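You operate a simulated robot arm through the tools that you are given. There is no shell and no other tool. Be economical: measure what you need, move in short steps, check, and stop when the job is done.

You are at the controls of a simulated robot arm. One attempt, no reset.

TASK
Press out and dry the transfer, then frame it with two yellow bands.
Fine: it lies at mark 3, the bands go at 2 and 4; black block; white cloth, and mop up the puddle with it too; both back where they lay; two bands, no more; roll back in its well; leave the green roll and the other tubes; the tube stays in the cradle. Set down upright: black squeegee block.

It is judged by the outcome, as a careful person would: the job done as asked, and still so three seconds after it is handed in. It fails if anything else is knocked over, pushed out of place, dropped, spilled or broken. Flat cloth is picked up by pressing the open fingertips on it (5 to 10 N) and closing them slowly along it; thin cloth reads only 2 to 8 mm in the jaws.

THE ROBOT
A 7-joint arm with a two-finger parallel gripper, fixed in place. Base frame: the origin is at the foot of the arm, x ahead of it, y to its left, z up; the work surface is at about z = 800. Lengths are in mm, angles in degrees, forces in N, time in s.
Its first joint turns from -166.0 to 166.0 degrees. Payload 1.57 kg.
Tool frame: the origin (TCP) lies between the finger pads and is the grasp point; the fingertips stand 30 mm ahead of it; z points along the fingers, y is the line along which they close. Largest opening 110 mm; finger width 24, thickness 12; the body of the gripper, 48 by 112 mm, starts 78 mm behind the TCP.
Orientation is that of the tool frame in the base frame, as a unit quaternion [x, y, z, w]. With the fingers straight down and closing along the base's y, the tool's x points along the base's -x, its y along +y and its z along -z.

THE INTERFACE
- The arm moves only by the tool drive_tool. Its argument "rows" is a list of rows, each a list of 7 numbers: the finger opening in mm, from 0 to 110, then the shift along the base's x, y, z in mm, then the turn, a rotation vector about the base's x, y, z in degrees. In form: [[gripper, dx, dy, dz, ax, ay, az], ...]. A call has 1 to 12 rows; each row is the pose to reach, as a shift and turn from the pose commanded when the call began. Each row takes 0.2 s and may step no farther than 50 mm and 8.6 degrees from the row before; otherwise, or with a gripper value out of range, the whole call is refused. Where a pose cannot be reached the arm comes as near as it can. A force on the tool above 40 N (or 10 N above the force at the start of the call, whichever is more), or a blocked arm, ends the call early, and 0.2 s more pass. The fingers move at their own pace (about 108 mm/s each) and stop on an object; they squeeze with about 42 N. The grip force told is the motor's: it shows also when the fingers shut on nothing. Time passes only in rows, and 0.2 s behind the last, so rows that repeat a pose let the fingers close. The reply holds the time, the measured pose of the TCP, the force on the tool along the base axes, the opening and the grip force, in the units named above and with some noise, with the torque about the TCP (base axes, N m) and any sound that the robot's microphone picked up, and new pictures: "pictures" is both (left out), scene, wrist or none.
- Cameras (640 x 400 px; columns grow to the right, rows downward): "scene" is fixed at [220.6, -656.2, 1583.6]; the picture's right is [0.70, -0.71, 0.00], its down [-0.52, -0.51, -0.68] and it looks along [0.48, 0.48, -0.73] (base axes); focal length 336 px, centre (320, 200). "wrist" rides on the gripper at [70, 16, -141] in the tool frame; the picture's right is [-0.23, 0.97, 0.00], its down [-0.86, -0.20, -0.48] and it looks along [-0.47, -0.11, 0.88] (tool axes); focal length 222 px, centre (320, 200). There is no depth. A picture from a camera that has moved, and an enlarged one, comes with that camera's place and axes in the base frame and with its lens. The place of the scene camera against the robot may be out by one fixed shift of up to 18 mm in any direction.
- lift_body(by): slides the trunk up (or, below 0, down) by that many mm; the arm rides with it, the base frame stays. It gives what a move gives, with no picture.
- close_up(camera, box): a new picture of the part [left, top, right, bottom] of that camera's present view, enlarged. It takes no simulated time.
- job_done(): hands the job in; it is judged then, once.

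Go step by step. Nothing tells you positions but the pictures and the camera data: compare them with the known pose of the tool, close in by small moves and look again before you grip or let go. The budget is 120 turns and 200 pictures, counting those below and the enlarged ones. Unless the task says otherwise, let go and move clear before handing in, and close with one line.

The tools are called after "Request:" by a JSON object that holds its "op" and its "data". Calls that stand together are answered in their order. drive_tool: Moves the arm, as the interface text tells. Its arguments: {"type":"object","properties":{"rows":{"type":"array","items":{"type":"array","items":{"type":"number"}}},"pictures":{"type":"string","enum":["both","scene","wrist","none"]}},"required":["rows"]} The other tools are called the same way: lift_body (by) slides the trunk up or down; close_up (camera, box) takes an enlarged picture of a part of a camera's view; job_done () hands the job in.

At the start:

```text
time_s: 0.0
eef_pos: [686.8, 99.3, 1136.9]
tcp_rot: [0.0, 1.0, 0.0, 0.0]
force: [0.0, -0.3, -0.3]
torque: [0.0, 0.01, 0.01]
finger_gap: 110.0
grasp_force: 0.0
trunk travel left (down, up): [-400.0, 210.0]
```

scene: 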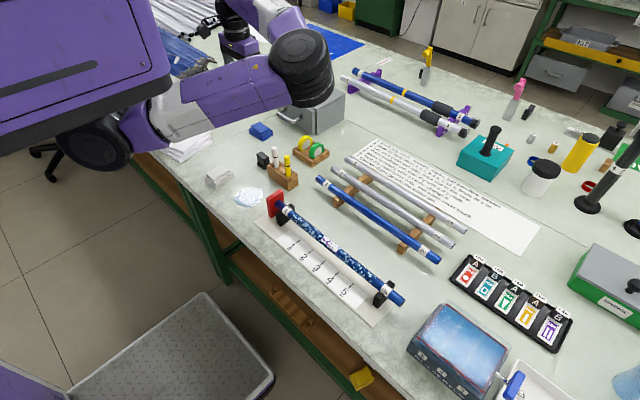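
wrist: 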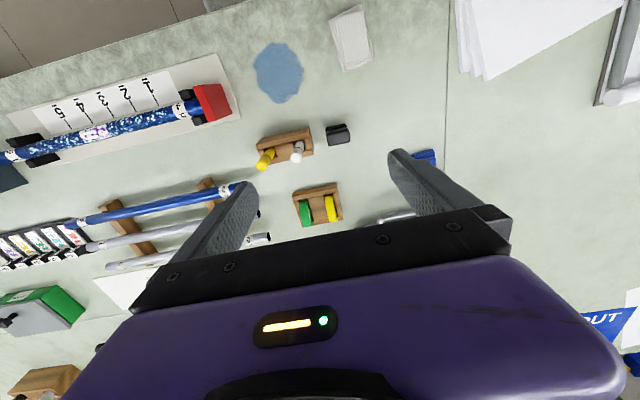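

I see a blue tube in a cradle with a mark strip, plus a small wooden holder with rolls, a black block, a puddle and a folded white cloth. I'll enlarge the views before moving.

Request:
{"op": "close_up", "data": {"camera": "scene", "box": [200, 110, 340, 210]}}

Request:
{"op": "close_up", "data": {"camera": "scene", "box": [240, 180, 420, 330]}}

Request:
{"op": "close_up", "data": {"camera": "wrist", "box": [220, 0, 460, 240]}}

Request:
{"op": "close_up", "data": {"camera": "scene", "box": [340, 130, 500, 260]}}

Request:
{"op": "close_up", "data": {"camera": "wrist", "box": [0, 50, 240, 200]}}

```text
4.00 times, centred on (270, 160) of scene
camera zoom: at [220.6, -656.2, 1583.6], right [0.7, -0.71, 0.0], down [-0.52, -0.51, -0.68], along [0.48, 0.48, -0.73], focal length 1342 px, centre (520, 360)
```

zoom: 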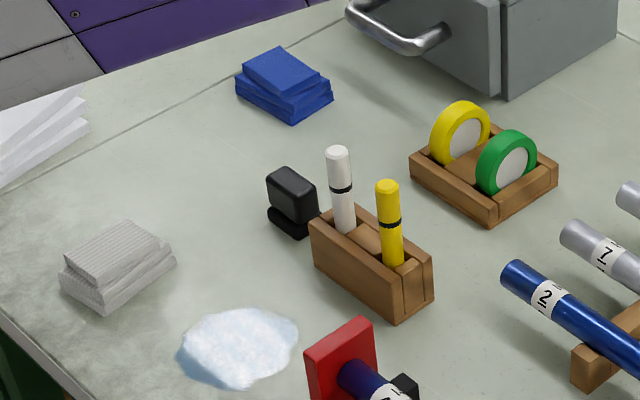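

```text
2.67 times, centred on (330, 255) of scene
camera zoom: at [220.6, -656.2, 1583.6], right [0.7, -0.71, 0.0], down [-0.52, -0.51, -0.68], along [0.48, 0.48, -0.73], focal length 895 px, centre (293, 53)
```

zoom: 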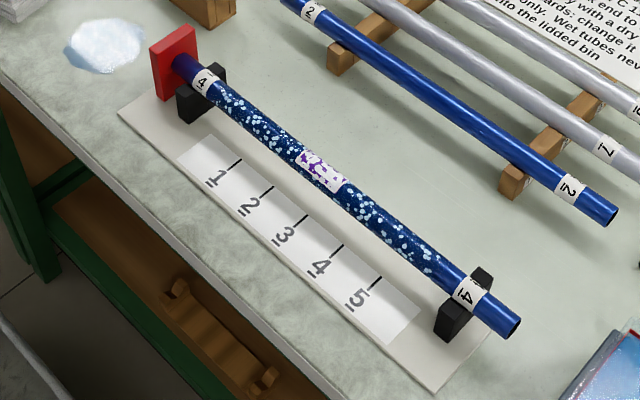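

```text
1.67 times, centred on (340, 120) of wrist
camera zoom: at [617.1, 113.8, 1279.2], right [0.23, 0.97, 0.0], down [0.86, -0.2, 0.48], along [0.47, -0.11, -0.88], focal length 370 px, centre (287, 333)
```

zoom: 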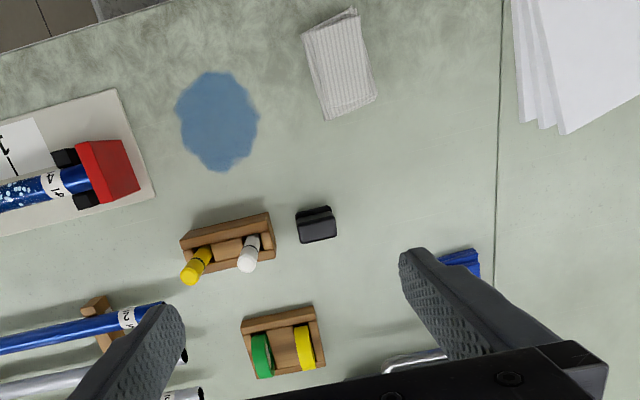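

```text
3.08 times, centred on (420, 195) of scene
camera zoom: at [220.6, -656.2, 1583.6], right [0.7, -0.71, 0.0], down [-0.52, -0.51, -0.68], along [0.48, 0.48, -0.73], focal length 1032 px, centre (12, 215)
```

zoom: 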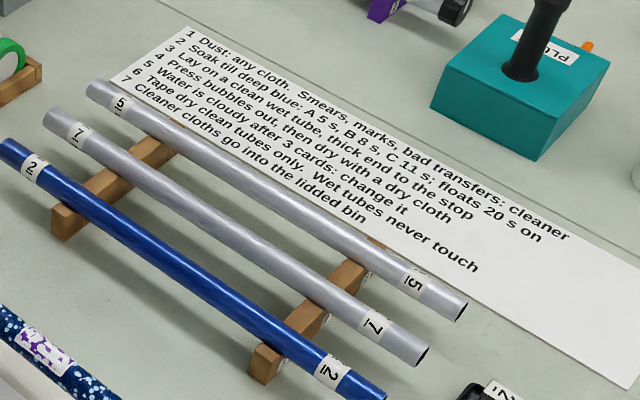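

```text
2.67 times, centred on (120, 125) of wrist
camera zoom: at [617.1, 113.8, 1279.2], right [0.23, 0.97, 0.0], down [0.86, -0.2, 0.48], along [0.47, -0.11, -0.88], focal length 592 px, centre (853, 400)
```

zoom: 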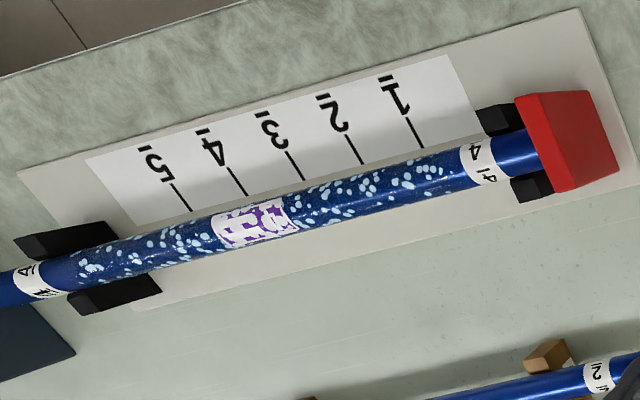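

I read a tube lying along y at about x≈608, with the transfer near y≈-317. The block is near (719,126), the cloth near (568,181), the puddle near (588,40) and the yellow roll near (886,75). I'll take the block first, so I move above it and look.

Request:
{"op": "drive_tool", "data": {"rows": [[110, 8, 7, -45, 0, 0, 0], [110, 16, 14, -90, 0, 0, 0], [110, 24, 20, -135, 0, 0, 0], [110, 32, 27, -180, 0, 0, 0], [110, 32, 27, -180, 0, 0, 0]]}}

```text
time_s: 1.2
eef_pos: [718.6, 125.1, 958.2]
tcp_rot: [-0.002, 1.0, 0.001, 0.001]
force: [-1.2, 0.0, 0.4]
torque: [0.01, -0.01, 0.0]
finger_gap: 109.9
grasp_force: 0.1
trunk travel left (down, up): [-400.0, 210.0]
camera wrist: at [648.8, 141.4, 1100.1], right [0.23, 0.97, 0.0], down [0.86, -0.2, 0.48], along [0.47, -0.11, -0.88], focal length 222 px, centre (320, 200)
```

scene: 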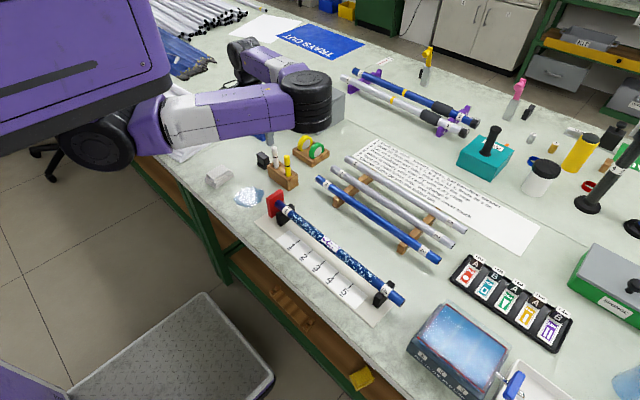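
wrist: 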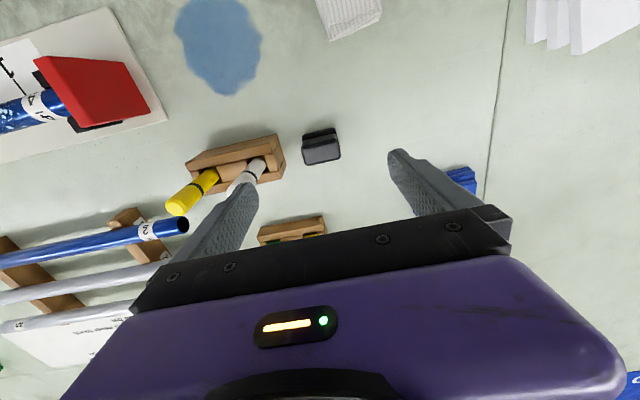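

The block is in view just ahead of the fingertips; I'll enlarge it to read its shape and place.

Request:
{"op": "close_up", "data": {"camera": "wrist", "box": [260, 100, 380, 190]}}

Request:
{"op": "close_up", "data": {"camera": "scene", "box": [240, 130, 340, 200]}}

```text
4.44 times, centred on (320, 145) of wrist
camera zoom: at [648.8, 141.4, 1100.1], right [0.23, 0.97, 0.0], down [0.86, -0.2, 0.48], along [0.47, -0.11, -0.88], focal length 987 px, centre (320, 444)
```

zoom: 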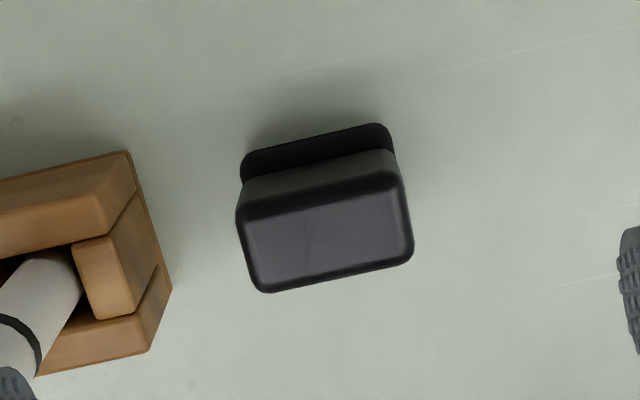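

```text
5.71 times, centred on (290, 165) of scene
camera zoom: at [220.6, -656.2, 1583.6], right [0.7, -0.71, 0.0], down [-0.52, -0.51, -0.68], along [0.48, 0.48, -0.73], focal length 1917 px, centre (491, 400)
```

zoom: 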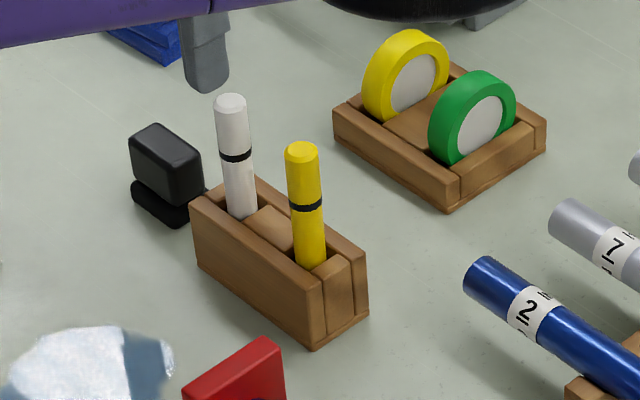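

The block stands about 20×42 mm with its long side along y, and the pen holder is close beside it. I'll turn the tool 90° so it closes along x, away from the holder, and look again.

Request:
{"op": "drive_tool", "data": {"rows": [[80, 0, 0, 0, 0, 0, -8.2], [80, 0, 0, 0, 0, 0, -16.4], [80, 0, 0, 0, 0, 0, -24.6], [80, 0, 0, 0, 0, 0, -32.8], [80, 0, 0, 0, 0, 0, -41], [80, 0, 0, 0, 0, 0, -49.2], [80, 0, 0, 0, 0, 0, -57.4], [80, 0, 0, 0, 0, 0, -65.6], [80, 2, 0, 0, 0, 0, -73.8], [80, 4, 0, 0, 0, 0, -82], [80, 4, 0, 0, 0, 0, -90], [80, 4, 0, 0, 0, 0, -90]]}}

Request:
{"op": "close_up", "data": {"camera": "wrist", "box": [240, 80, 400, 200]}}

```text
time_s: 3.8
eef_pos: [723.8, 125.3, 956.6]
tcp_rot: [0.707, 0.707, 0.0, 0.0]
force: [-0.7, -0.7, 0.6]
torque: [0.01, -0.01, 0.0]
finger_gap: 80.0
grasp_force: 0.1
trunk travel left (down, up): [-400.0, 210.0]
camera wrist: at [739.1, 194.4, 1099.1], right [0.97, -0.23, 0.0], down [-0.2, -0.85, 0.48], along [-0.11, -0.47, -0.88], focal length 222 px, centre (320, 200)
```

scene: 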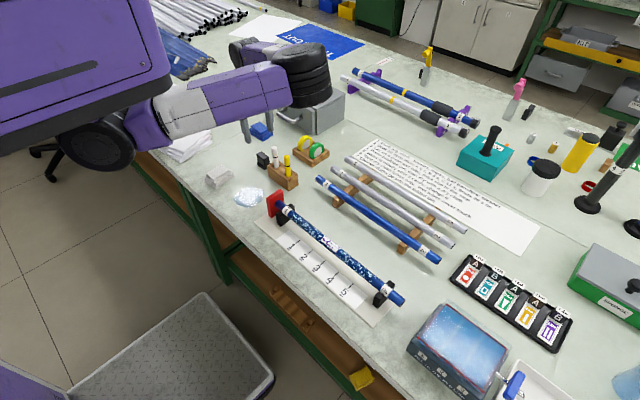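
wrist: 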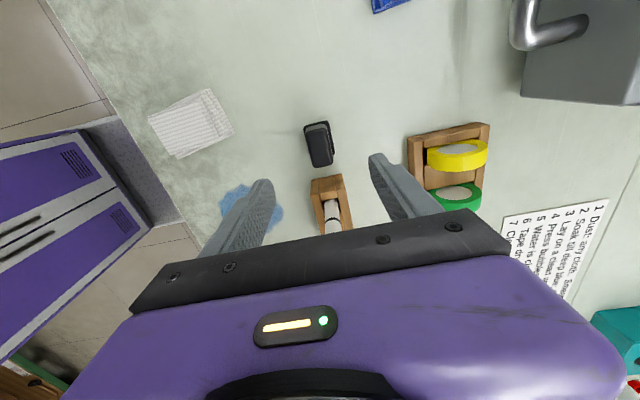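

```text
3.33 times, centred on (320, 140) of wrist
camera zoom: at [739.1, 194.4, 1099.1], right [0.97, -0.23, 0.0], down [-0.2, -0.85, 0.48], along [-0.11, -0.47, -0.88], focal length 740 px, centre (320, 400)
```

zoom: 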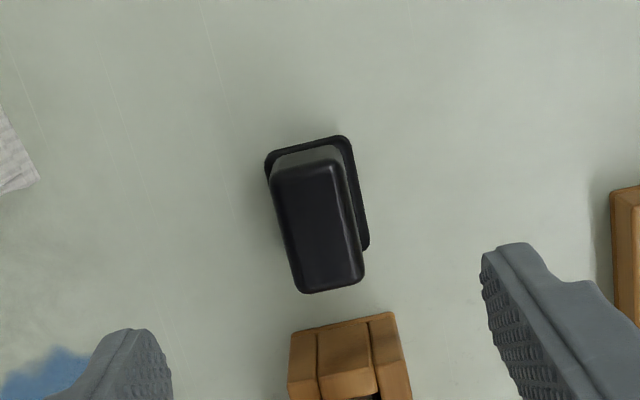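

Two rays put the block's top at about (723,126,847), directly under the tool. I'll go down around it and close.

Request:
{"op": "drive_tool", "data": {"rows": [[60, 0, 0, -40, 0, 0, 0], [60, 0, 1, -80, 0, 0, 0], [60, 0, 1, -107, 0, 0, 0], [60, 0, 1, -107, 0, 0, 0], [15, 0, 1, -107, 0, 0, 0], [15, 0, 1, -107, 0, 0, 0], [15, 0, 1, -107, 0, 0, 0]]}}

```text
time_s: 5.4
eef_pos: [722.9, 124.8, 849.3]
tcp_rot: [0.707, 0.707, 0.0, 0.0]
force: [-0.1, -0.6, 0.1]
torque: [0.0, 0.0, -0.04]
finger_gap: 24.7
grasp_force: 36.8
trunk travel left (down, up): [-400.0, 210.0]
camera wrist: at [738.5, 194.8, 992.1], right [0.97, -0.23, 0.0], down [-0.2, -0.86, 0.48], along [-0.11, -0.47, -0.88], focal length 222 px, centre (320, 200)
```

scene: 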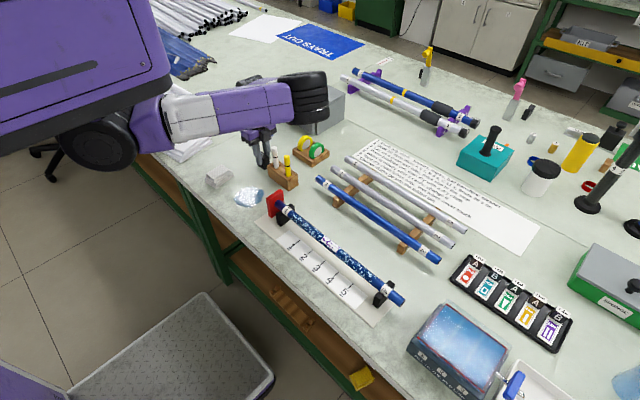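
wrist: 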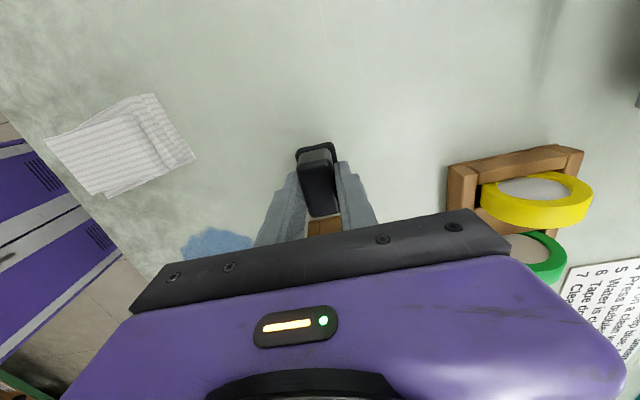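

Block gripped at a gap of 24.7 mm; its home pose is (723,125,849). I'll lift it and carry it high towards the tube.

Request:
{"op": "drive_tool", "data": {"rows": [[15, 0, 0, 45, 0, 0, 0], [15, 0, 0, 90, 0, 0, 0], [15, 0, 0, 130, 0, 0, 0], [15, -15, -45, 140, 0, 0, 0], [15, -30, -90, 140, 0, 0, 0], [15, -45, -135, 140, 0, 0, 0], [15, -60, -180, 140, 0, 0, 0], [15, -75, -225, 140, 0, 0, 0], [15, -90, -270, 140, 0, 0, 0], [15, -105, -315, 140, 0, 0, 0], [15, -115, -360, 140, 0, 0, 0], [15, -115, -380, 140, 0, 0, 0]]}}

Request:
{"op": "close_up", "data": {"camera": "wrist", "box": [200, 0, 440, 200]}}

```text
time_s: 8.0
eef_pos: [607.8, -253.8, 990.1]
tcp_rot: [0.707, 0.707, 0.0, 0.0]
force: [-0.2, -0.5, -0.3]
torque: [-0.03, 0.04, -0.01]
finger_gap: 25.0
grasp_force: 36.3
trunk travel left (down, up): [-400.0, 210.0]
camera wrist: at [624.0, -184.2, 1131.6], right [0.97, -0.23, 0.0], down [-0.2, -0.86, 0.48], along [-0.11, -0.47, -0.88], focal length 222 px, centre (320, 200)
```

scene: 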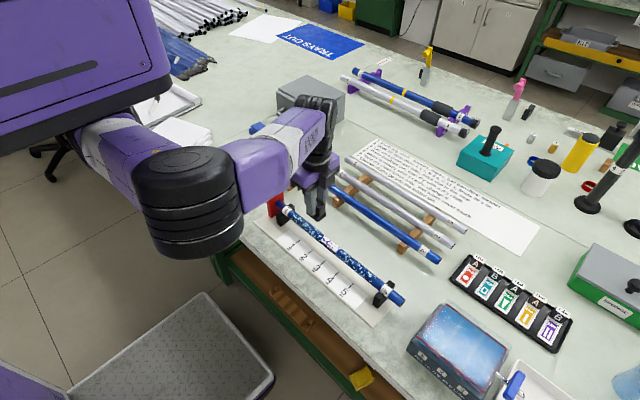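
wrist: 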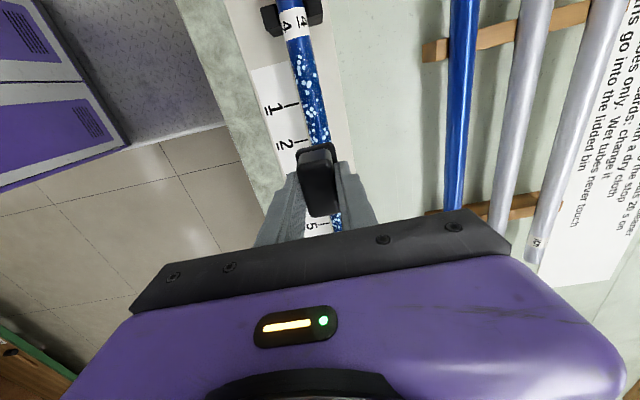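

```text
2.00 times, centred on (320, 100) of wrist
camera zoom: at [624.0, -184.2, 1131.6], right [0.97, -0.23, 0.0], down [-0.2, -0.86, 0.48], along [-0.11, -0.47, -0.88], focal length 444 px, centre (320, 400)
```

zoom: 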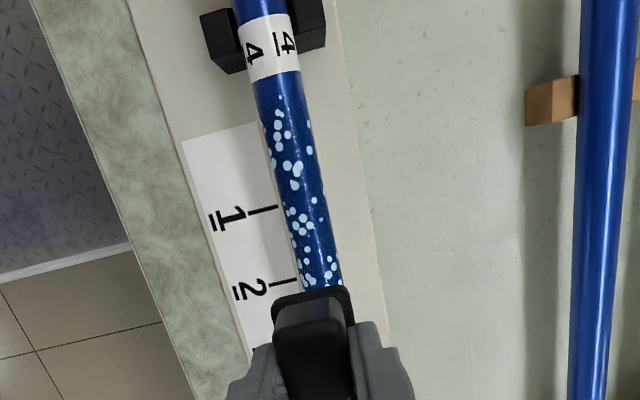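

The tube is about 30 mm thick at x≈606, and the marks are about 51 mm apart (mark 2 at y≈-257, so mark 3 at y≈-308). I'll move past it so the camera sees the transfer.

Request:
{"op": "drive_tool", "data": {"rows": [[15, 0, -45, 0, 0, 0, 0], [15, 0, -90, 0, 0, 0, 0], [15, 0, -135, -10, 0, 0, 0], [15, 0, -150, -20, 0, 0, 0], [15, 0, -150, -20, 0, 0, 0]], "pictures": "none"}}

Request:
{"op": "close_up", "data": {"camera": "wrist", "box": [240, 50, 400, 200]}}

Request:
{"op": "close_up", "data": {"camera": "scene", "box": [260, 190, 420, 310]}}

```text
time_s: 9.2
eef_pos: [607.9, -403.9, 971.2]
tcp_rot: [0.708, 0.707, 0.0, 0.0]
force: [-0.1, 1.2, -0.5]
torque: [-0.01, 0.01, -0.02]
finger_gap: 25.0
grasp_force: 36.3
trunk travel left (down, up): [-400.0, 210.0]
```

```text
2.67 times, centred on (320, 125) of wrist
camera zoom: at [624.0, -334.7, 1112.5], right [0.97, -0.23, 0.0], down [-0.2, -0.86, 0.48], along [-0.11, -0.47, -0.88], focal length 592 px, centre (320, 400)
```

zoom: 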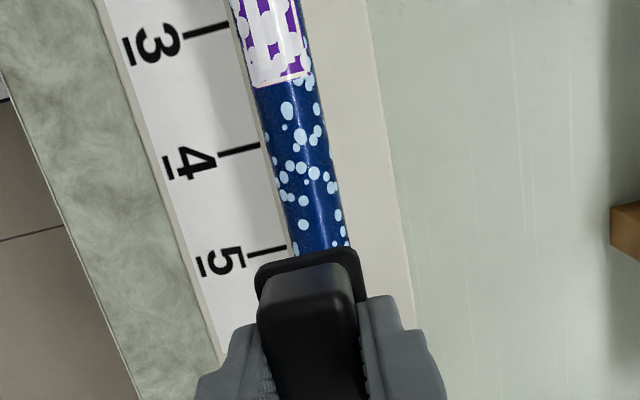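

```text
3.33 times, centred on (340, 250) of scene
camera zoom: at [220.6, -656.2, 1583.6], right [0.7, -0.71, 0.0], down [-0.52, -0.51, -0.68], along [0.48, 0.48, -0.73], focal length 1118 px, centre (253, 33)
```

zoom: 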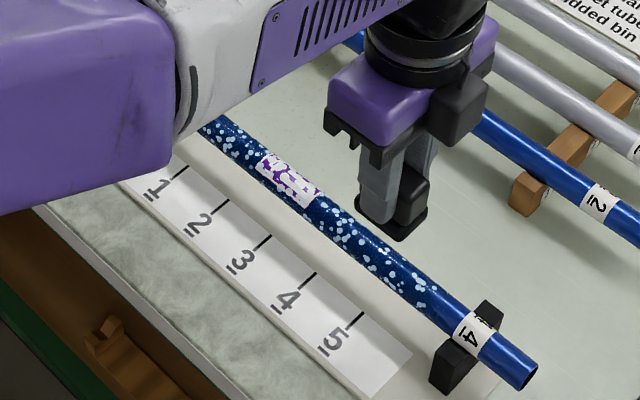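

Marks come out at y≈-257 (2), -307 (3) and -357 (4), and the transfer spans about -281 to -333. I'll move over its centre and come down in small steps until I touch it.

Request:
{"op": "drive_tool", "data": {"rows": [[15, 0, 48, 0, 0, 0, 0], [15, -1, 97, 0, 0, 0, 0], [15, -1, 97, -30, 0, 0, 0], [15, -1, 97, -50, 0, 0, 0], [15, -1, 97, -54, 0, 0, 0], [15, -1, 97, -58, 0, 0, 0], [15, -1, 97, -60, 0, 0, 0], [15, -1, 97, -62, 0, 0, 0], [15, -1, 97, -62, 0, 0, 0]]}}

```text
time_s: 10.9
eef_pos: [606.5, -306.8, 913.0]
tcp_rot: [0.707, 0.708, 0.0, 0.004]
force: [-6.4, 4.4, 25.6]
torque: [0.29, 0.25, 0.04]
finger_gap: 25.0
grasp_force: 36.5
trunk travel left (down, up): [-400.0, 210.0]
stopped in row 8: the force on the tool passed its limit at 45 N (the readings are from after the stop); the commanded pose is now the measured one
camera wrist: at [622.8, -237.6, 1054.8], right [0.97, -0.23, 0.01], down [-0.2, -0.85, 0.48], along [-0.1, -0.47, -0.88], focal length 222 px, centre (320, 200)
```

scene: 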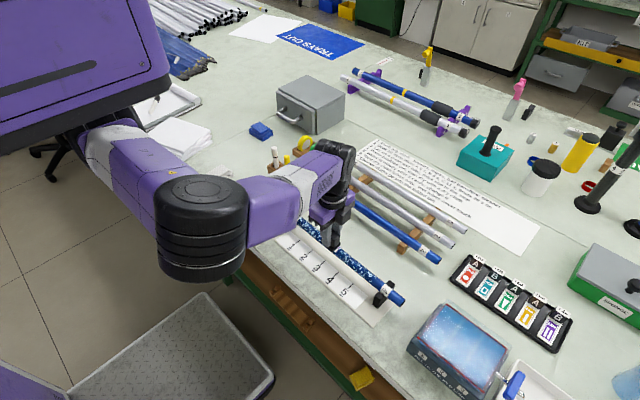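
wrist: 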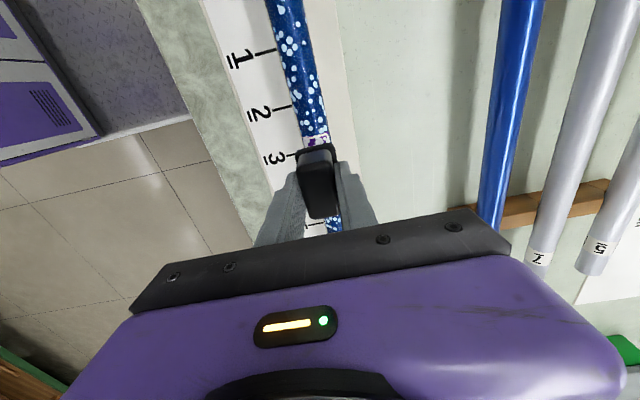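

The block touches the transfer at z≈913, with the tube top at about 864, and presses at about 25 N. I'll ease off slightly and sweep from the centre towards mark 2.

Request:
{"op": "drive_tool", "data": {"rows": [[15, 0, 0, 0.5, 0, 0, 0], [15, 0, 6, 0.5, 0, 0, 0], [15, 0, 12, 0.5, 0, 0, 0], [15, 0, 18, 0.5, 0, 0, 0]], "pictures": "none"}}

```text
time_s: 11.9
eef_pos: [607.3, -291.2, 912.2]
tcp_rot: [0.708, 0.707, 0.0, 0.003]
force: [1.1, -20.5, 30.5]
torque: [-0.7, -0.1, -0.03]
finger_gap: 25.0
grasp_force: 36.6
trunk travel left (down, up): [-400.0, 210.0]
```

The sweep works but drags hard at 30 N. I'll ease to about 20 N, continue towards the stop, and sweep only in that direction so the tube isn't pulled off it.

Request:
{"op": "drive_tool", "data": {"rows": [[15, 0, 3, 0.8, 0, 0, 0], [15, 0, 9, 0.8, 0, 0, 0], [15, 0, 15, 0.8, 0, 0, 0], [15, 0, 21, 0.8, 0, 0, 0], [15, 0, 27, 0.8, 0, 0, 0], [15, 0, 33, 0.8, 0, 0, 0]], "pictures": "none"}}

```text
time_s: 13.3
eef_pos: [606.4, -257.8, 912.4]
tcp_rot: [0.707, 0.708, 0.0, 0.001]
force: [-1.3, -19.2, 27.4]
torque: [-0.64, -0.03, -0.04]
finger_gap: 24.9
grasp_force: 36.3
trunk travel left (down, up): [-400.0, 210.0]
```

Now I'll lift, go back behind the far edge of the transfer, and look at what the pass did before pressing again.

Request:
{"op": "drive_tool", "data": {"rows": [[15, 0, 0, 10, 0, 0, 0], [15, 0, 0, 30, 0, 0, 0], [15, 0, -45, 40, 0, 0, 0], [15, 0, -90, 45, 0, 0, 0], [15, 0, -130, 45, 0, 0, 0], [15, 0, -130, 45, 0, 0, 0]], "pictures": "none"}}

Request:
{"op": "close_up", "data": {"camera": "wrist", "box": [260, 20, 380, 160]}}

Request:
{"op": "close_up", "data": {"camera": "scene", "box": [280, 200, 380, 280]}}

```text
time_s: 14.7
eef_pos: [608.5, -387.1, 955.7]
tcp_rot: [0.707, 0.708, 0.001, 0.001]
force: [0.5, 1.2, -0.7]
torque: [-0.02, 0.02, -0.01]
finger_gap: 24.9
grasp_force: 36.3
trunk travel left (down, up): [-400.0, 210.0]
```

```text
2.86 times, centred on (320, 90) of wrist
camera zoom: at [623.2, -317.4, 1098.9], right [0.97, -0.23, 0.0], down [-0.2, -0.85, 0.48], along [-0.11, -0.47, -0.88], focal length 635 px, centre (320, 514)
```

zoom: 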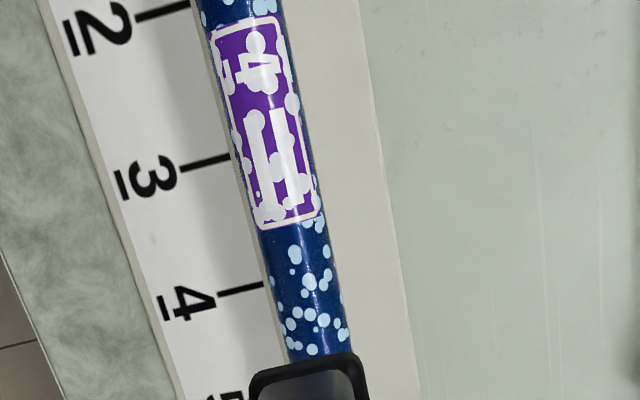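

```text
5.00 times, centred on (330, 240) of scene
camera zoom: at [220.6, -656.2, 1583.6], right [0.7, -0.71, 0.0], down [-0.52, -0.51, -0.68], along [0.48, 0.48, -0.73], focal length 1678 px, centre (270, 0)
```

zoom: 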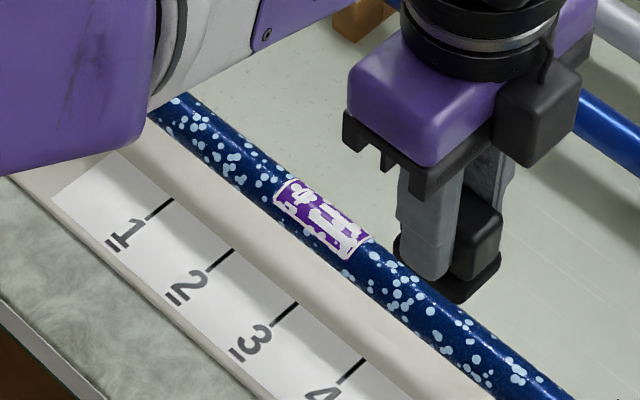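

Some bubbles have gone and the transfer hasn't shifted (-333 to -278). I'll do a full pass from its far edge towards the stop.

Request:
{"op": "drive_tool", "data": {"rows": [[15, -1, 40, -20, 0, 0, 0], [15, -1, 42, -38, 0, 0, 0], [15, -1, 42, -42, 0, 0, 0], [15, -1, 42, -43.5, 0, 0, 0], [15, -1, 42, -44.5, 0, 0, 0], [15, -1, 42, -44.5, 0, 0, 0]], "pictures": "none"}}

```text
time_s: 16.1
eef_pos: [606.3, -344.8, 913.0]
tcp_rot: [0.707, 0.707, 0.0, 0.003]
force: [0.1, -0.3, 3.5]
torque: [0.08, -0.01, 0.0]
finger_gap: 24.8
grasp_force: 36.3
trunk travel left (down, up): [-400.0, 210.0]
```

Request:
{"op": "drive_tool", "data": {"rows": [[15, 0, 0, -0.8, 0, 0, 0], [15, 0, 8, -0.8, 0, 0, 0], [15, 0, 16, -0.8, 0, 0, 0], [15, 0, 24, -0.8, 0, 0, 0], [15, 0, 32, -0.8, 0, 0, 0]], "pictures": "none"}}

```text
time_s: 17.3
eef_pos: [606.5, -313.1, 912.8]
tcp_rot: [0.707, 0.707, 0.0, 0.003]
force: [-0.7, -12.4, 18.8]
torque: [-0.27, -0.05, -0.03]
finger_gap: 25.0
grasp_force: 36.7
trunk travel left (down, up): [-400.0, 210.0]
```

About 19 N and sliding well; I'll continue the pass past the upper edge, then lift and look.

Request:
{"op": "drive_tool", "data": {"rows": [[15, 0, 8, 0, 0, 0, 0], [15, 0, 16, 0, 0, 0, 0], [15, 0, 24, 0, 0, 0, 0], [15, 0, 32, 0, 0, 0, 0], [15, 0, 40, 0, 0, 0, 0], [15, 0, 48, 0, 0, 0, 0], [15, 0, 56, 0, 0, 0, 0], [15, 0, 56, 10, 0, 0, 0], [15, 0, 16, 40, 0, 0, 0], [15, 0, -30, 45, 0, 0, 0], [15, 0, -74, 45, 0, 0, 0], [15, 0, -74, 45, 0, 0, 0]], "pictures": "none"}}

Request:
{"op": "close_up", "data": {"camera": "wrist", "box": [260, 20, 380, 160]}}

Request:
{"op": "close_up", "data": {"camera": "scene", "box": [310, 220, 370, 270]}}

```text
time_s: 18.6
eef_pos: [606.5, -270.1, 912.6]
tcp_rot: [0.708, 0.706, 0.0, 0.003]
force: [-4.5, -1.8, 19.5]
torque: [0.36, 0.12, 0.12]
finger_gap: 24.8
grasp_force: 36.0
trunk travel left (down, up): [-400.0, 210.0]
stopped in row 6: the force on the tool passed its limit at 41 N (the readings are from after the stop); the commanded pose is now the measured one
```

```text
2.86 times, centred on (320, 90) of wrist
camera zoom: at [622.1, -201.0, 1054.9], right [0.97, -0.23, 0.01], down [-0.2, -0.85, 0.48], along [-0.1, -0.47, -0.88], focal length 635 px, centre (320, 514)
```

zoom: 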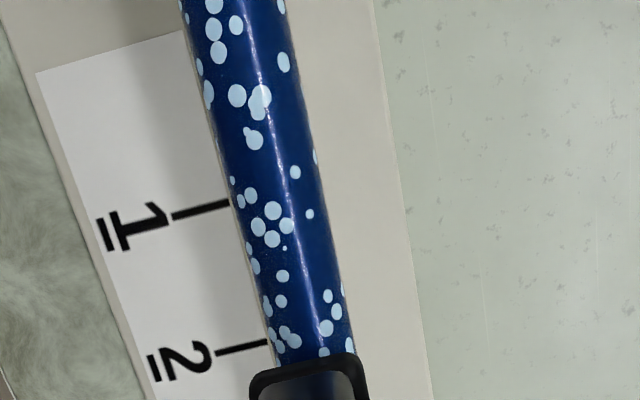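

```text
8.00 times, centred on (340, 245) of scene
camera zoom: at [220.6, -656.2, 1583.6], right [0.7, -0.71, 0.0], down [-0.52, -0.51, -0.68], along [0.48, 0.48, -0.73], focal length 2684 px, centre (160, -160)
```

zoom: 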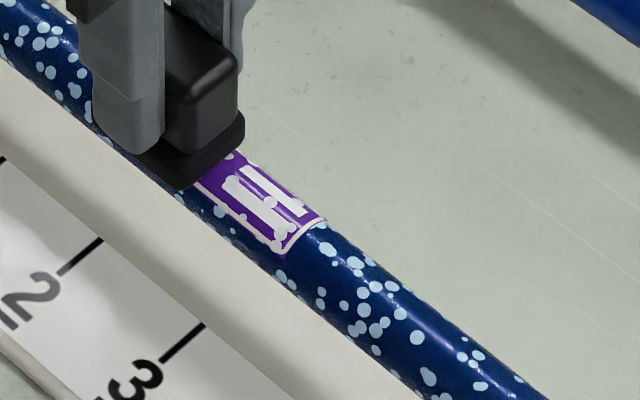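

The force limit ended the sweep near the upper edge. I'll lift and look at the whole transfer again.

Request:
{"op": "drive_tool", "data": {"rows": [[15, 0, 0, 15, 0, 0, 0], [15, 0, -30, 42, 0, 0, 0], [15, 0, -75, 45, 0, 0, 0], [15, 0, -117, 45, 0, 0, 0], [15, 0, -117, 45, 0, 0, 0]], "pictures": "none"}}

Request:
{"op": "close_up", "data": {"camera": "wrist", "box": [270, 20, 350, 110]}}

Request:
{"op": "close_up", "data": {"camera": "scene", "box": [310, 220, 370, 270]}}

```text
time_s: 19.8
eef_pos: [605.1, -387.8, 957.9]
tcp_rot: [0.707, 0.707, 0.001, 0.003]
force: [-1.0, -0.5, -0.5]
torque: [0.01, -0.01, 0.0]
finger_gap: 24.9
grasp_force: 36.6
trunk travel left (down, up): [-400.0, 210.0]
```

```text
4.44 times, centred on (310, 65) of wrist
camera zoom: at [621.9, -318.5, 1099.5], right [0.97, -0.23, 0.01], down [-0.2, -0.85, 0.48], along [-0.11, -0.47, -0.88], focal length 987 px, centre (364, 800)
```

zoom: 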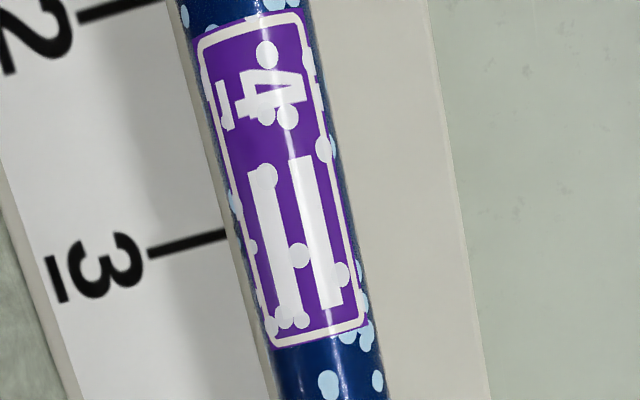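

```text
8.00 times, centred on (340, 245) of scene
camera zoom: at [220.6, -656.2, 1583.6], right [0.7, -0.71, 0.0], down [-0.52, -0.51, -0.68], along [0.48, 0.48, -0.73], focal length 2684 px, centre (160, -160)
```

zoom: 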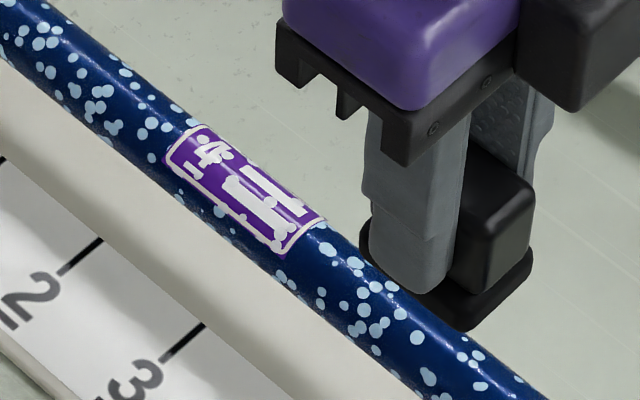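

Bubbles have dropped a lot, and a dozen or so round spots remain. I'll make another full pass at a similar force.

Request:
{"op": "drive_tool", "data": {"rows": [[15, 1, 40, -20, 0, 0, 0], [15, 1.5, 42, -38, 0, 0, 0], [15, 1.5, 42, -42, 0, 0, 0], [15, 1.5, 42, -44, 0, 0, 0], [15, 1.5, 42, -45, 0, 0, 0], [15, 1.5, 50, -45, 0, 0, 0], [15, 1.5, 58, -45, 0, 0, 0]], "pictures": "none"}}

```text
time_s: 21.4
eef_pos: [609.0, -331.5, 912.6]
tcp_rot: [0.708, 0.706, -0.001, 0.005]
force: [0.6, -9.7, 14.3]
torque: [-0.16, -0.07, -0.05]
finger_gap: 25.0
grasp_force: 36.7
trunk travel left (down, up): [-400.0, 210.0]
```

Request:
{"op": "drive_tool", "data": {"rows": [[15, -1, 8, 0, 0, 0, 0], [15, -1, 16, 0, 0, 0, 0], [15, -1, 24, 0, 0, 0, 0], [15, -1, 32, 0, 0, 0, 0], [15, -1, 40, 0.3, 0, 0, 0], [15, -1, 48, 0.5, 0, 0, 0], [15, -1, 56, 0.7, 0, 0, 0], [15, -1, 64, 0.9, 0, 0, 0]], "pictures": "none"}}

Request:
{"op": "drive_tool", "data": {"rows": [[15, 0, 0, 15, 0, 0, 0], [15, 0, -30, 42, 0, 0, 0], [15, 0, -75, 45, 0, 0, 0], [15, 0, -120, 45, 0, 0, 0], [15, 0, -120, 45, 0, 0, 0]], "pictures": "none"}}

Request:
{"op": "close_up", "data": {"camera": "wrist", "box": [270, 20, 350, 110]}}

Request:
{"op": "close_up", "data": {"camera": "scene", "box": [310, 220, 370, 270]}}

```text
time_s: 23.2
eef_pos: [607.3, -264.2, 914.0]
tcp_rot: [0.707, 0.707, -0.001, 0.004]
force: [-1.4, -8.6, 11.4]
torque: [-0.09, 0.01, 0.0]
finger_gap: 24.8
grasp_force: 36.8
trunk travel left (down, up): [-400.0, 210.0]
```

```text
time_s: 24.4
eef_pos: [606.6, -385.8, 957.6]
tcp_rot: [0.708, 0.706, 0.001, 0.004]
force: [0.7, -0.7, -0.7]
torque: [0.01, 0.04, 0.01]
finger_gap: 25.0
grasp_force: 36.4
trunk travel left (down, up): [-400.0, 210.0]
```

```text
4.44 times, centred on (310, 65) of wrist
camera zoom: at [622.6, -316.1, 1099.7], right [0.97, -0.23, 0.01], down [-0.2, -0.85, 0.48], along [-0.11, -0.47, -0.88], focal length 987 px, centre (364, 800)
```

zoom: 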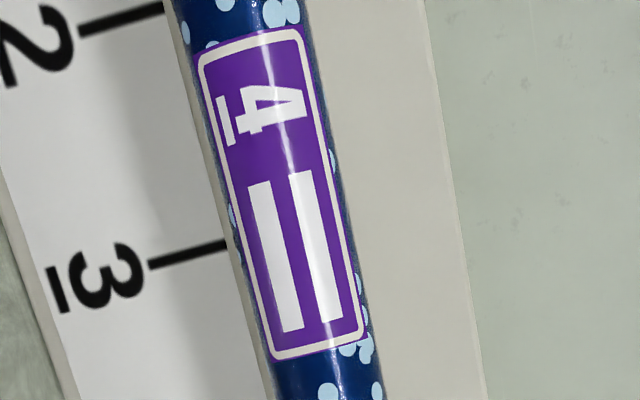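

```text
8.00 times, centred on (340, 245) of scene
camera zoom: at [220.6, -656.2, 1583.6], right [0.7, -0.71, 0.0], down [-0.52, -0.51, -0.68], along [0.48, 0.48, -0.73], focal length 2684 px, centre (160, -160)
```

zoom: 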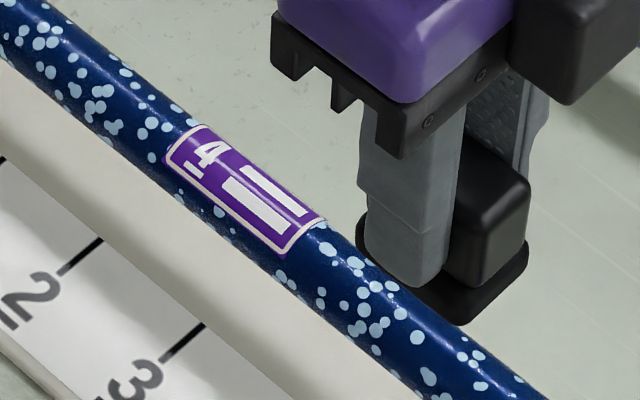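

All bubbles are out and the transfer sits unmoved at mark 3. Now the block goes back to its place at (723,125).

Request:
{"op": "drive_tool", "data": {"rows": [[15, 0, 0, 35, 0, 0, 0], [15, 11, 45, 35, 0, 0, 0], [15, 22, 90, 35, 0, 0, 0], [15, 32, 138, 35, 0, 0, 0], [15, 43, 186, 35, 0, 0, 0], [15, 54, 234, 35, 0, 0, 0], [15, 64, 282, 35, 0, 0, 0], [15, 75, 330, 35, 0, 0, 0], [15, 86, 378, 35, 0, 0, 0], [15, 97, 426, 35, 0, 0, 0], [15, 107, 472, 35, 0, 0, 0], [15, 116, 511, 15, 0, 0, 0]], "pictures": "none"}}

Request:
{"op": "close_up", "data": {"camera": "scene", "box": [220, 110, 340, 200]}}

```text
time_s: 27.0
eef_pos: [723.6, 126.0, 972.7]
tcp_rot: [0.708, 0.706, -0.001, 0.004]
force: [0.8, 0.0, -0.4]
torque: [0.05, 0.01, 0.02]
finger_gap: 25.0
grasp_force: 36.0
trunk travel left (down, up): [-400.0, 210.0]
```

```text
4.44 times, centred on (280, 155) of scene
camera zoom: at [220.6, -656.2, 1583.6], right [0.7, -0.71, 0.0], down [-0.52, -0.51, -0.68], along [0.48, 0.48, -0.73], focal length 1491 px, centre (498, 400)
```

zoom: 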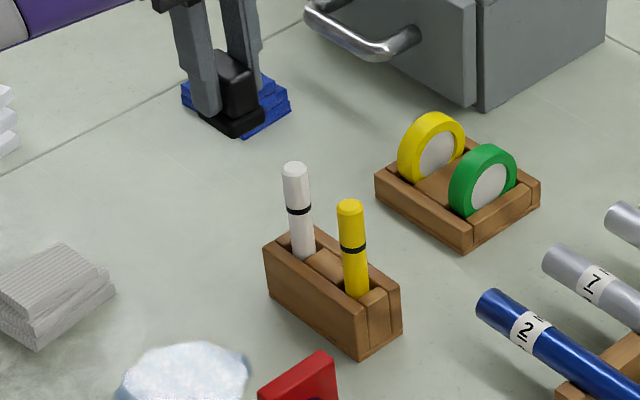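

Request:
{"op": "drive_tool", "data": {"rows": [[15, -0.5, -1, -45, 0.2, 0.1, 0], [15, -0.5, -1, -90, 0.4, 0.24, 0], [15, -0.5, -1, -112, 0.4, 0.24, 0], [15, -0.5, -1, -119, 0.4, 0.24, 0], [15, -0.5, -1, -121.5, 0.4, 0.24, 0], [15, -0.5, -1, -121.5, 0.4, 0.24, 0]], "pictures": "none"}}

```text
time_s: 28.4
eef_pos: [722.3, 124.4, 850.3]
tcp_rot: [0.708, 0.707, 0.0, 0.0]
force: [-0.1, 0.7, -0.2]
torque: [0.03, 0.02, 0.02]
finger_gap: 24.9
grasp_force: 36.7
trunk travel left (down, up): [-400.0, 210.0]
```

Request:
{"op": "drive_tool", "data": {"rows": [[15, 0, 0, -0.8, 0, 0, 0], [15, 0, 0, -1.4, 0, 0, 0], [15, 0, 0, -1.4, 0, 0, 0]], "pictures": "none"}}

```text
time_s: 29.2
eef_pos: [722.0, 124.4, 850.7]
tcp_rot: [0.708, 0.706, 0.0, 0.0]
force: [-0.4, 0.0, 0.3]
torque: [0.03, 0.03, 0.03]
finger_gap: 24.8
grasp_force: 36.3
trunk travel left (down, up): [-400.0, 210.0]
```

Request:
{"op": "drive_tool", "data": {"rows": [[15, 0, 0, -0.7, 0, 0, 0], [15, 0, 0, -1.4, 0, 0, 0], [15, 0, 0, -1.4, 0, 0, 0]], "pictures": "none"}}

```text
time_s: 30.0
eef_pos: [722.3, 125.4, 848.6]
tcp_rot: [0.708, 0.706, 0.001, 0.001]
force: [-0.6, -0.3, -1.6]
torque: [0.0, -0.01, -0.01]
finger_gap: 24.7
grasp_force: 36.3
trunk travel left (down, up): [-400.0, 210.0]
```

Request:
{"op": "drive_tool", "data": {"rows": [[15, 0, 0, -0.7, 0, 0, 0], [15, 0, 0, -1.4, 0, 0, 0], [15, 0, 0, -1.4, 0, 0, 0]], "pictures": "wrist"}}

Request:
{"op": "close_up", "data": {"camera": "scene", "box": [230, 130, 310, 190]}}

```text
time_s: 30.8
eef_pos: [723.1, 125.4, 847.7]
tcp_rot: [0.708, 0.706, -0.001, 0.0]
force: [0.3, -0.4, -1.0]
torque: [-0.01, 0.01, -0.01]
finger_gap: 24.8
grasp_force: 36.7
trunk travel left (down, up): [-400.0, 210.0]
camera wrist: at [739.0, 193.5, 989.9], right [0.97, -0.23, 0.0], down [-0.2, -0.86, 0.48], along [-0.11, -0.47, -0.88], focal length 222 px, centre (320, 200)
```

wrist: 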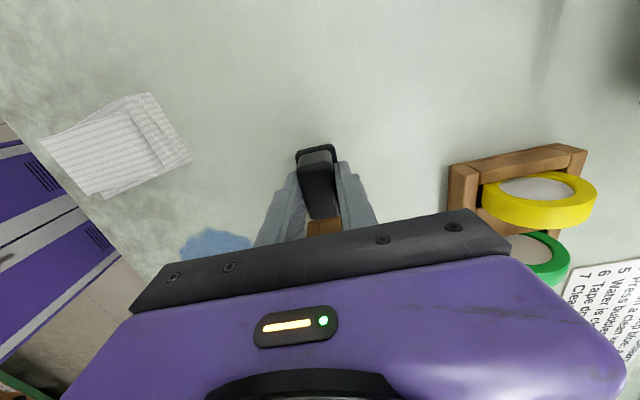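

```text
6.67 times, centred on (270, 160) of scene
camera zoom: at [220.6, -656.2, 1583.6], right [0.7, -0.71, 0.0], down [-0.52, -0.51, -0.68], along [0.48, 0.48, -0.73], focal length 2237 px, centre (653, 467)
```

zoom: 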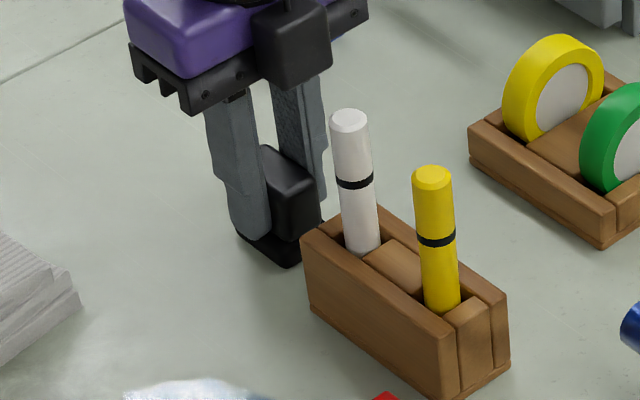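

Request:
{"op": "drive_tool", "data": {"rows": [[15, 0, 0, -0.7, 0, 0, 0], [15, 0, 0, -1.2, 0, 0, 0], [15, 0, 0, -1.2, 0, 0, 0]], "pictures": "none"}}

```text
time_s: 31.6
eef_pos: [722.2, 124.7, 847.5]
tcp_rot: [0.708, 0.707, 0.001, -0.001]
force: [-1.1, -1.9, 13.6]
torque: [-0.28, 0.08, 0.02]
finger_gap: 24.8
grasp_force: 36.8
trunk travel left (down, up): [-400.0, 210.0]
```

Contact at 14 N. I'll open just enough, rise clear, and turn the tool back to closing along y over the cloth.

Request:
{"op": "drive_tool", "data": {"rows": [[15, 0, 0, 0.6, 0, 0, 0], [60, 0, 0, 0.6, 0, 0, 0], [60, 0, 0, 0.6, 0, 0, 0], [60, 0, 0, 40, 0, 0, 0], [60, 0, 0, 85, 0, 0, 0], [60, 0, 0, 130, 0, 0, 0]], "pictures": "both"}}

Request:
{"op": "close_up", "data": {"camera": "wrist", "box": [140, 60, 340, 200]}}

```text
time_s: 33.0
eef_pos: [722.7, 125.7, 976.8]
tcp_rot: [0.708, 0.706, 0.0, 0.0]
force: [-0.4, 0.0, 0.0]
torque: [-0.02, 0.04, -0.02]
finger_gap: 60.0
grasp_force: 0.0
trunk travel left (down, up): [-400.0, 210.0]
camera wrist: at [738.8, 193.6, 1118.9], right [0.97, -0.23, 0.0], down [-0.2, -0.86, 0.48], along [-0.11, -0.47, -0.88], focal length 222 px, centre (320, 200)
```

scene: 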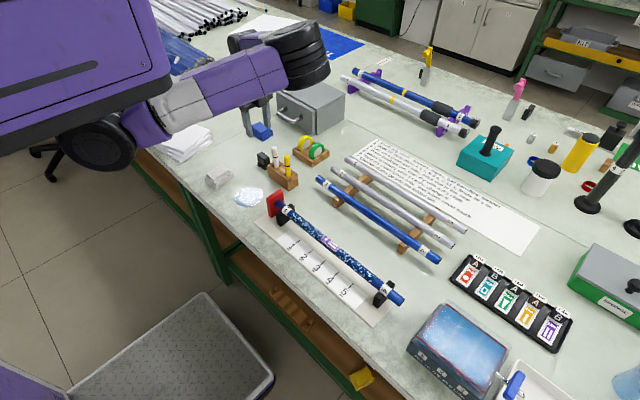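
wrist: 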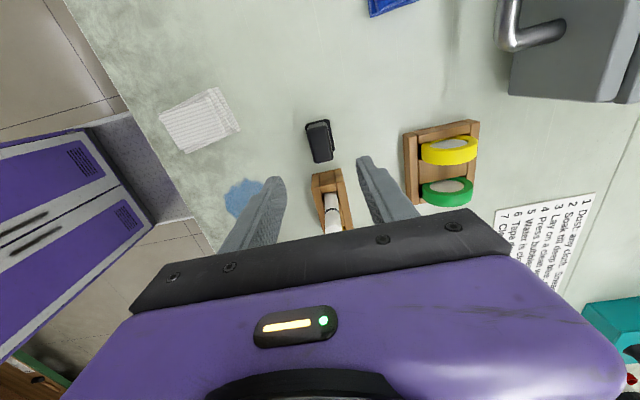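

```text
2.86 times, centred on (240, 130) of wrist
camera zoom: at [738.8, 193.6, 1118.9], right [0.97, -0.23, 0.0], down [-0.2, -0.86, 0.48], along [-0.11, -0.47, -0.88], focal length 635 px, centre (549, 400)
```

zoom: 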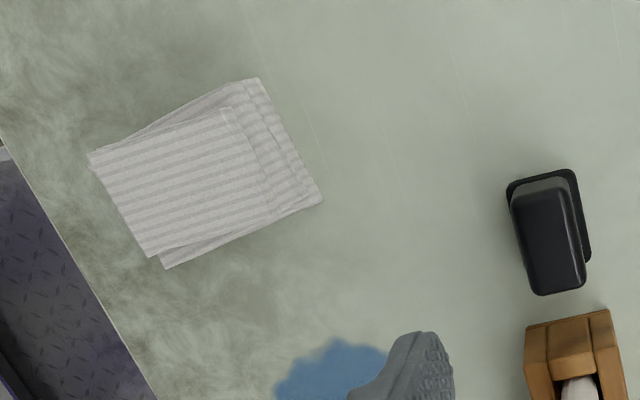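

The block stands upright back at its place. The cloth pad is centred near (576,181), about 88 mm in x by 53 mm in y. I'll turn back to closing along y and go above it.

Request:
{"op": "drive_tool", "data": {"rows": [[60, -13, 5, 0, 0, 0, 8.2], [60, -26, 10, 0, 0, 0, 16.4], [60, -40, 15, 0, 0, 0, 24.6], [60, -53, 20, 0, 0, 0, 32.8], [60, -66, 25, 0, 0, 0, 41], [60, -80, 30, 0, 0, 0, 49.2], [60, -93, 35, -5, 0, 0, 57.4], [60, -106, 40, -10, 0, 0, 65.6], [60, -120, 45, -15, 0, 0, 73.8], [60, -133, 50, -20, 0, 0, 82], [60, -146, 56, -25, 0, 0, 90], [60, -146, 56, -25, 0, 0, 90]], "pictures": "both"}}

Request:
{"op": "close_up", "data": {"camera": "wrist", "box": [240, 80, 420, 210]}}

Request:
{"op": "close_up", "data": {"camera": "scene", "box": [180, 130, 300, 220]}}

```text
time_s: 35.6
eef_pos: [576.1, 180.1, 951.5]
tcp_rot: [0.0, 1.0, 0.0, 0.0]
force: [0.3, 0.0, -0.2]
torque: [-0.01, -0.03, 0.0]
finger_gap: 60.0
grasp_force: 0.2
trunk travel left (down, up): [-400.0, 210.0]
camera wrist: at [506.8, 195.5, 1093.6], right [0.23, 0.97, 0.0], down [0.86, -0.2, 0.48], along [0.47, -0.11, -0.88], focal length 222 px, centre (320, 200)
```

scene: 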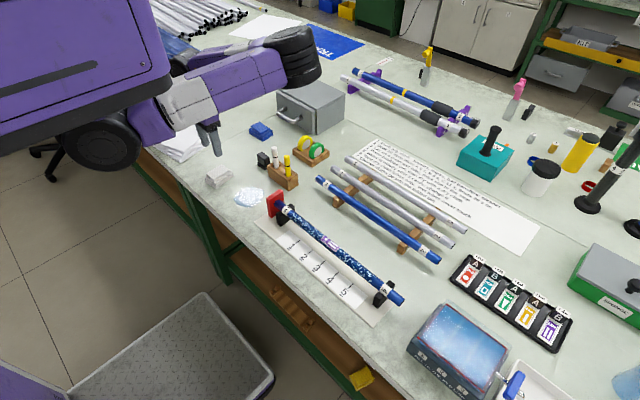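
wrist: 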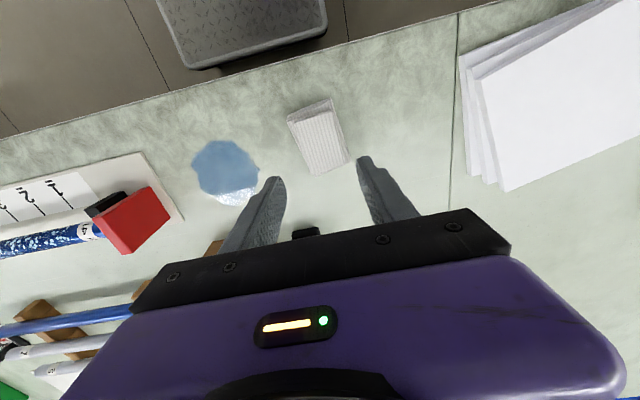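

```text
3.08 times, centred on (330, 145) of wrist
camera zoom: at [506.8, 195.5, 1093.6], right [0.23, 0.97, 0.0], down [0.86, -0.2, 0.48], along [0.47, -0.11, -0.88], focal length 684 px, centre (289, 369)
```

zoom: 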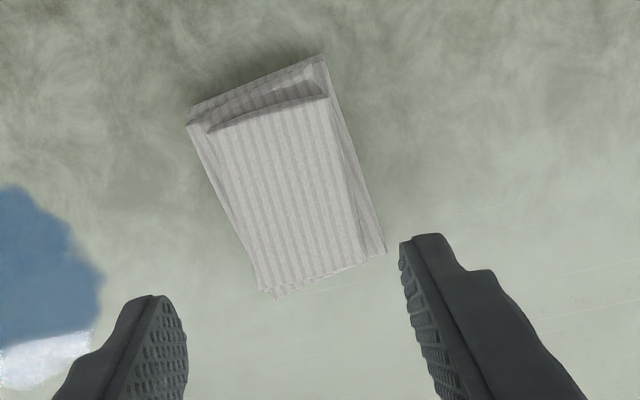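

```text
4.44 times, centred on (240, 175) of scene
camera zoom: at [220.6, -656.2, 1583.6], right [0.7, -0.71, 0.0], down [-0.52, -0.51, -0.68], along [0.48, 0.48, -0.73], focal length 1491 px, centre (676, 311)
```

zoom: 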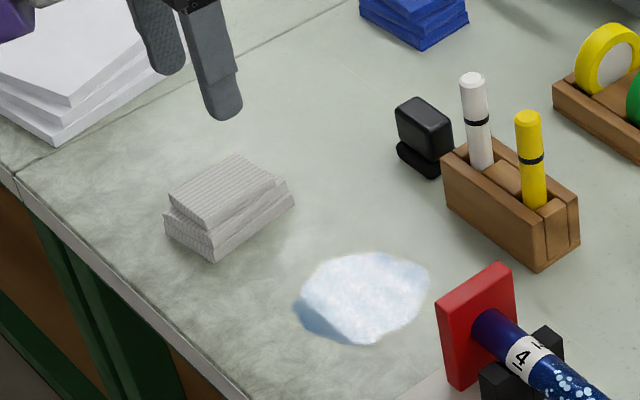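

The cloth is centred near (572,179) under the tool. I'll narrow the fingers to 30 mm and come down in small steps to press its top.

Request:
{"op": "drive_tool", "data": {"rows": [[30, -2, 0, -40, 0, 0, 0], [30, -2, 0, -80, 0, 0, 0], [30, -2, 0, -90, 0, 0, 0], [30, -2, 0, -93, 0, 0, 0], [30, -2, 0, -96, 0, 0, 0], [30, -2, 0, -96, 0, 0, 0]], "pictures": "none"}}

```text
time_s: 36.6
eef_pos: [574.1, 181.9, 863.4]
tcp_rot: [0.0, 1.0, 0.001, 0.002]
force: [-2.7, -6.2, 29.5]
torque: [-0.44, 0.11, -0.04]
finger_gap: 30.1
grasp_force: 0.0
trunk travel left (down, up): [-400.0, 210.0]
stopped in row 4: the force on the tool passed its limit at 49 N (the readings are from after the stop); the commanded pose is now the measured one
```

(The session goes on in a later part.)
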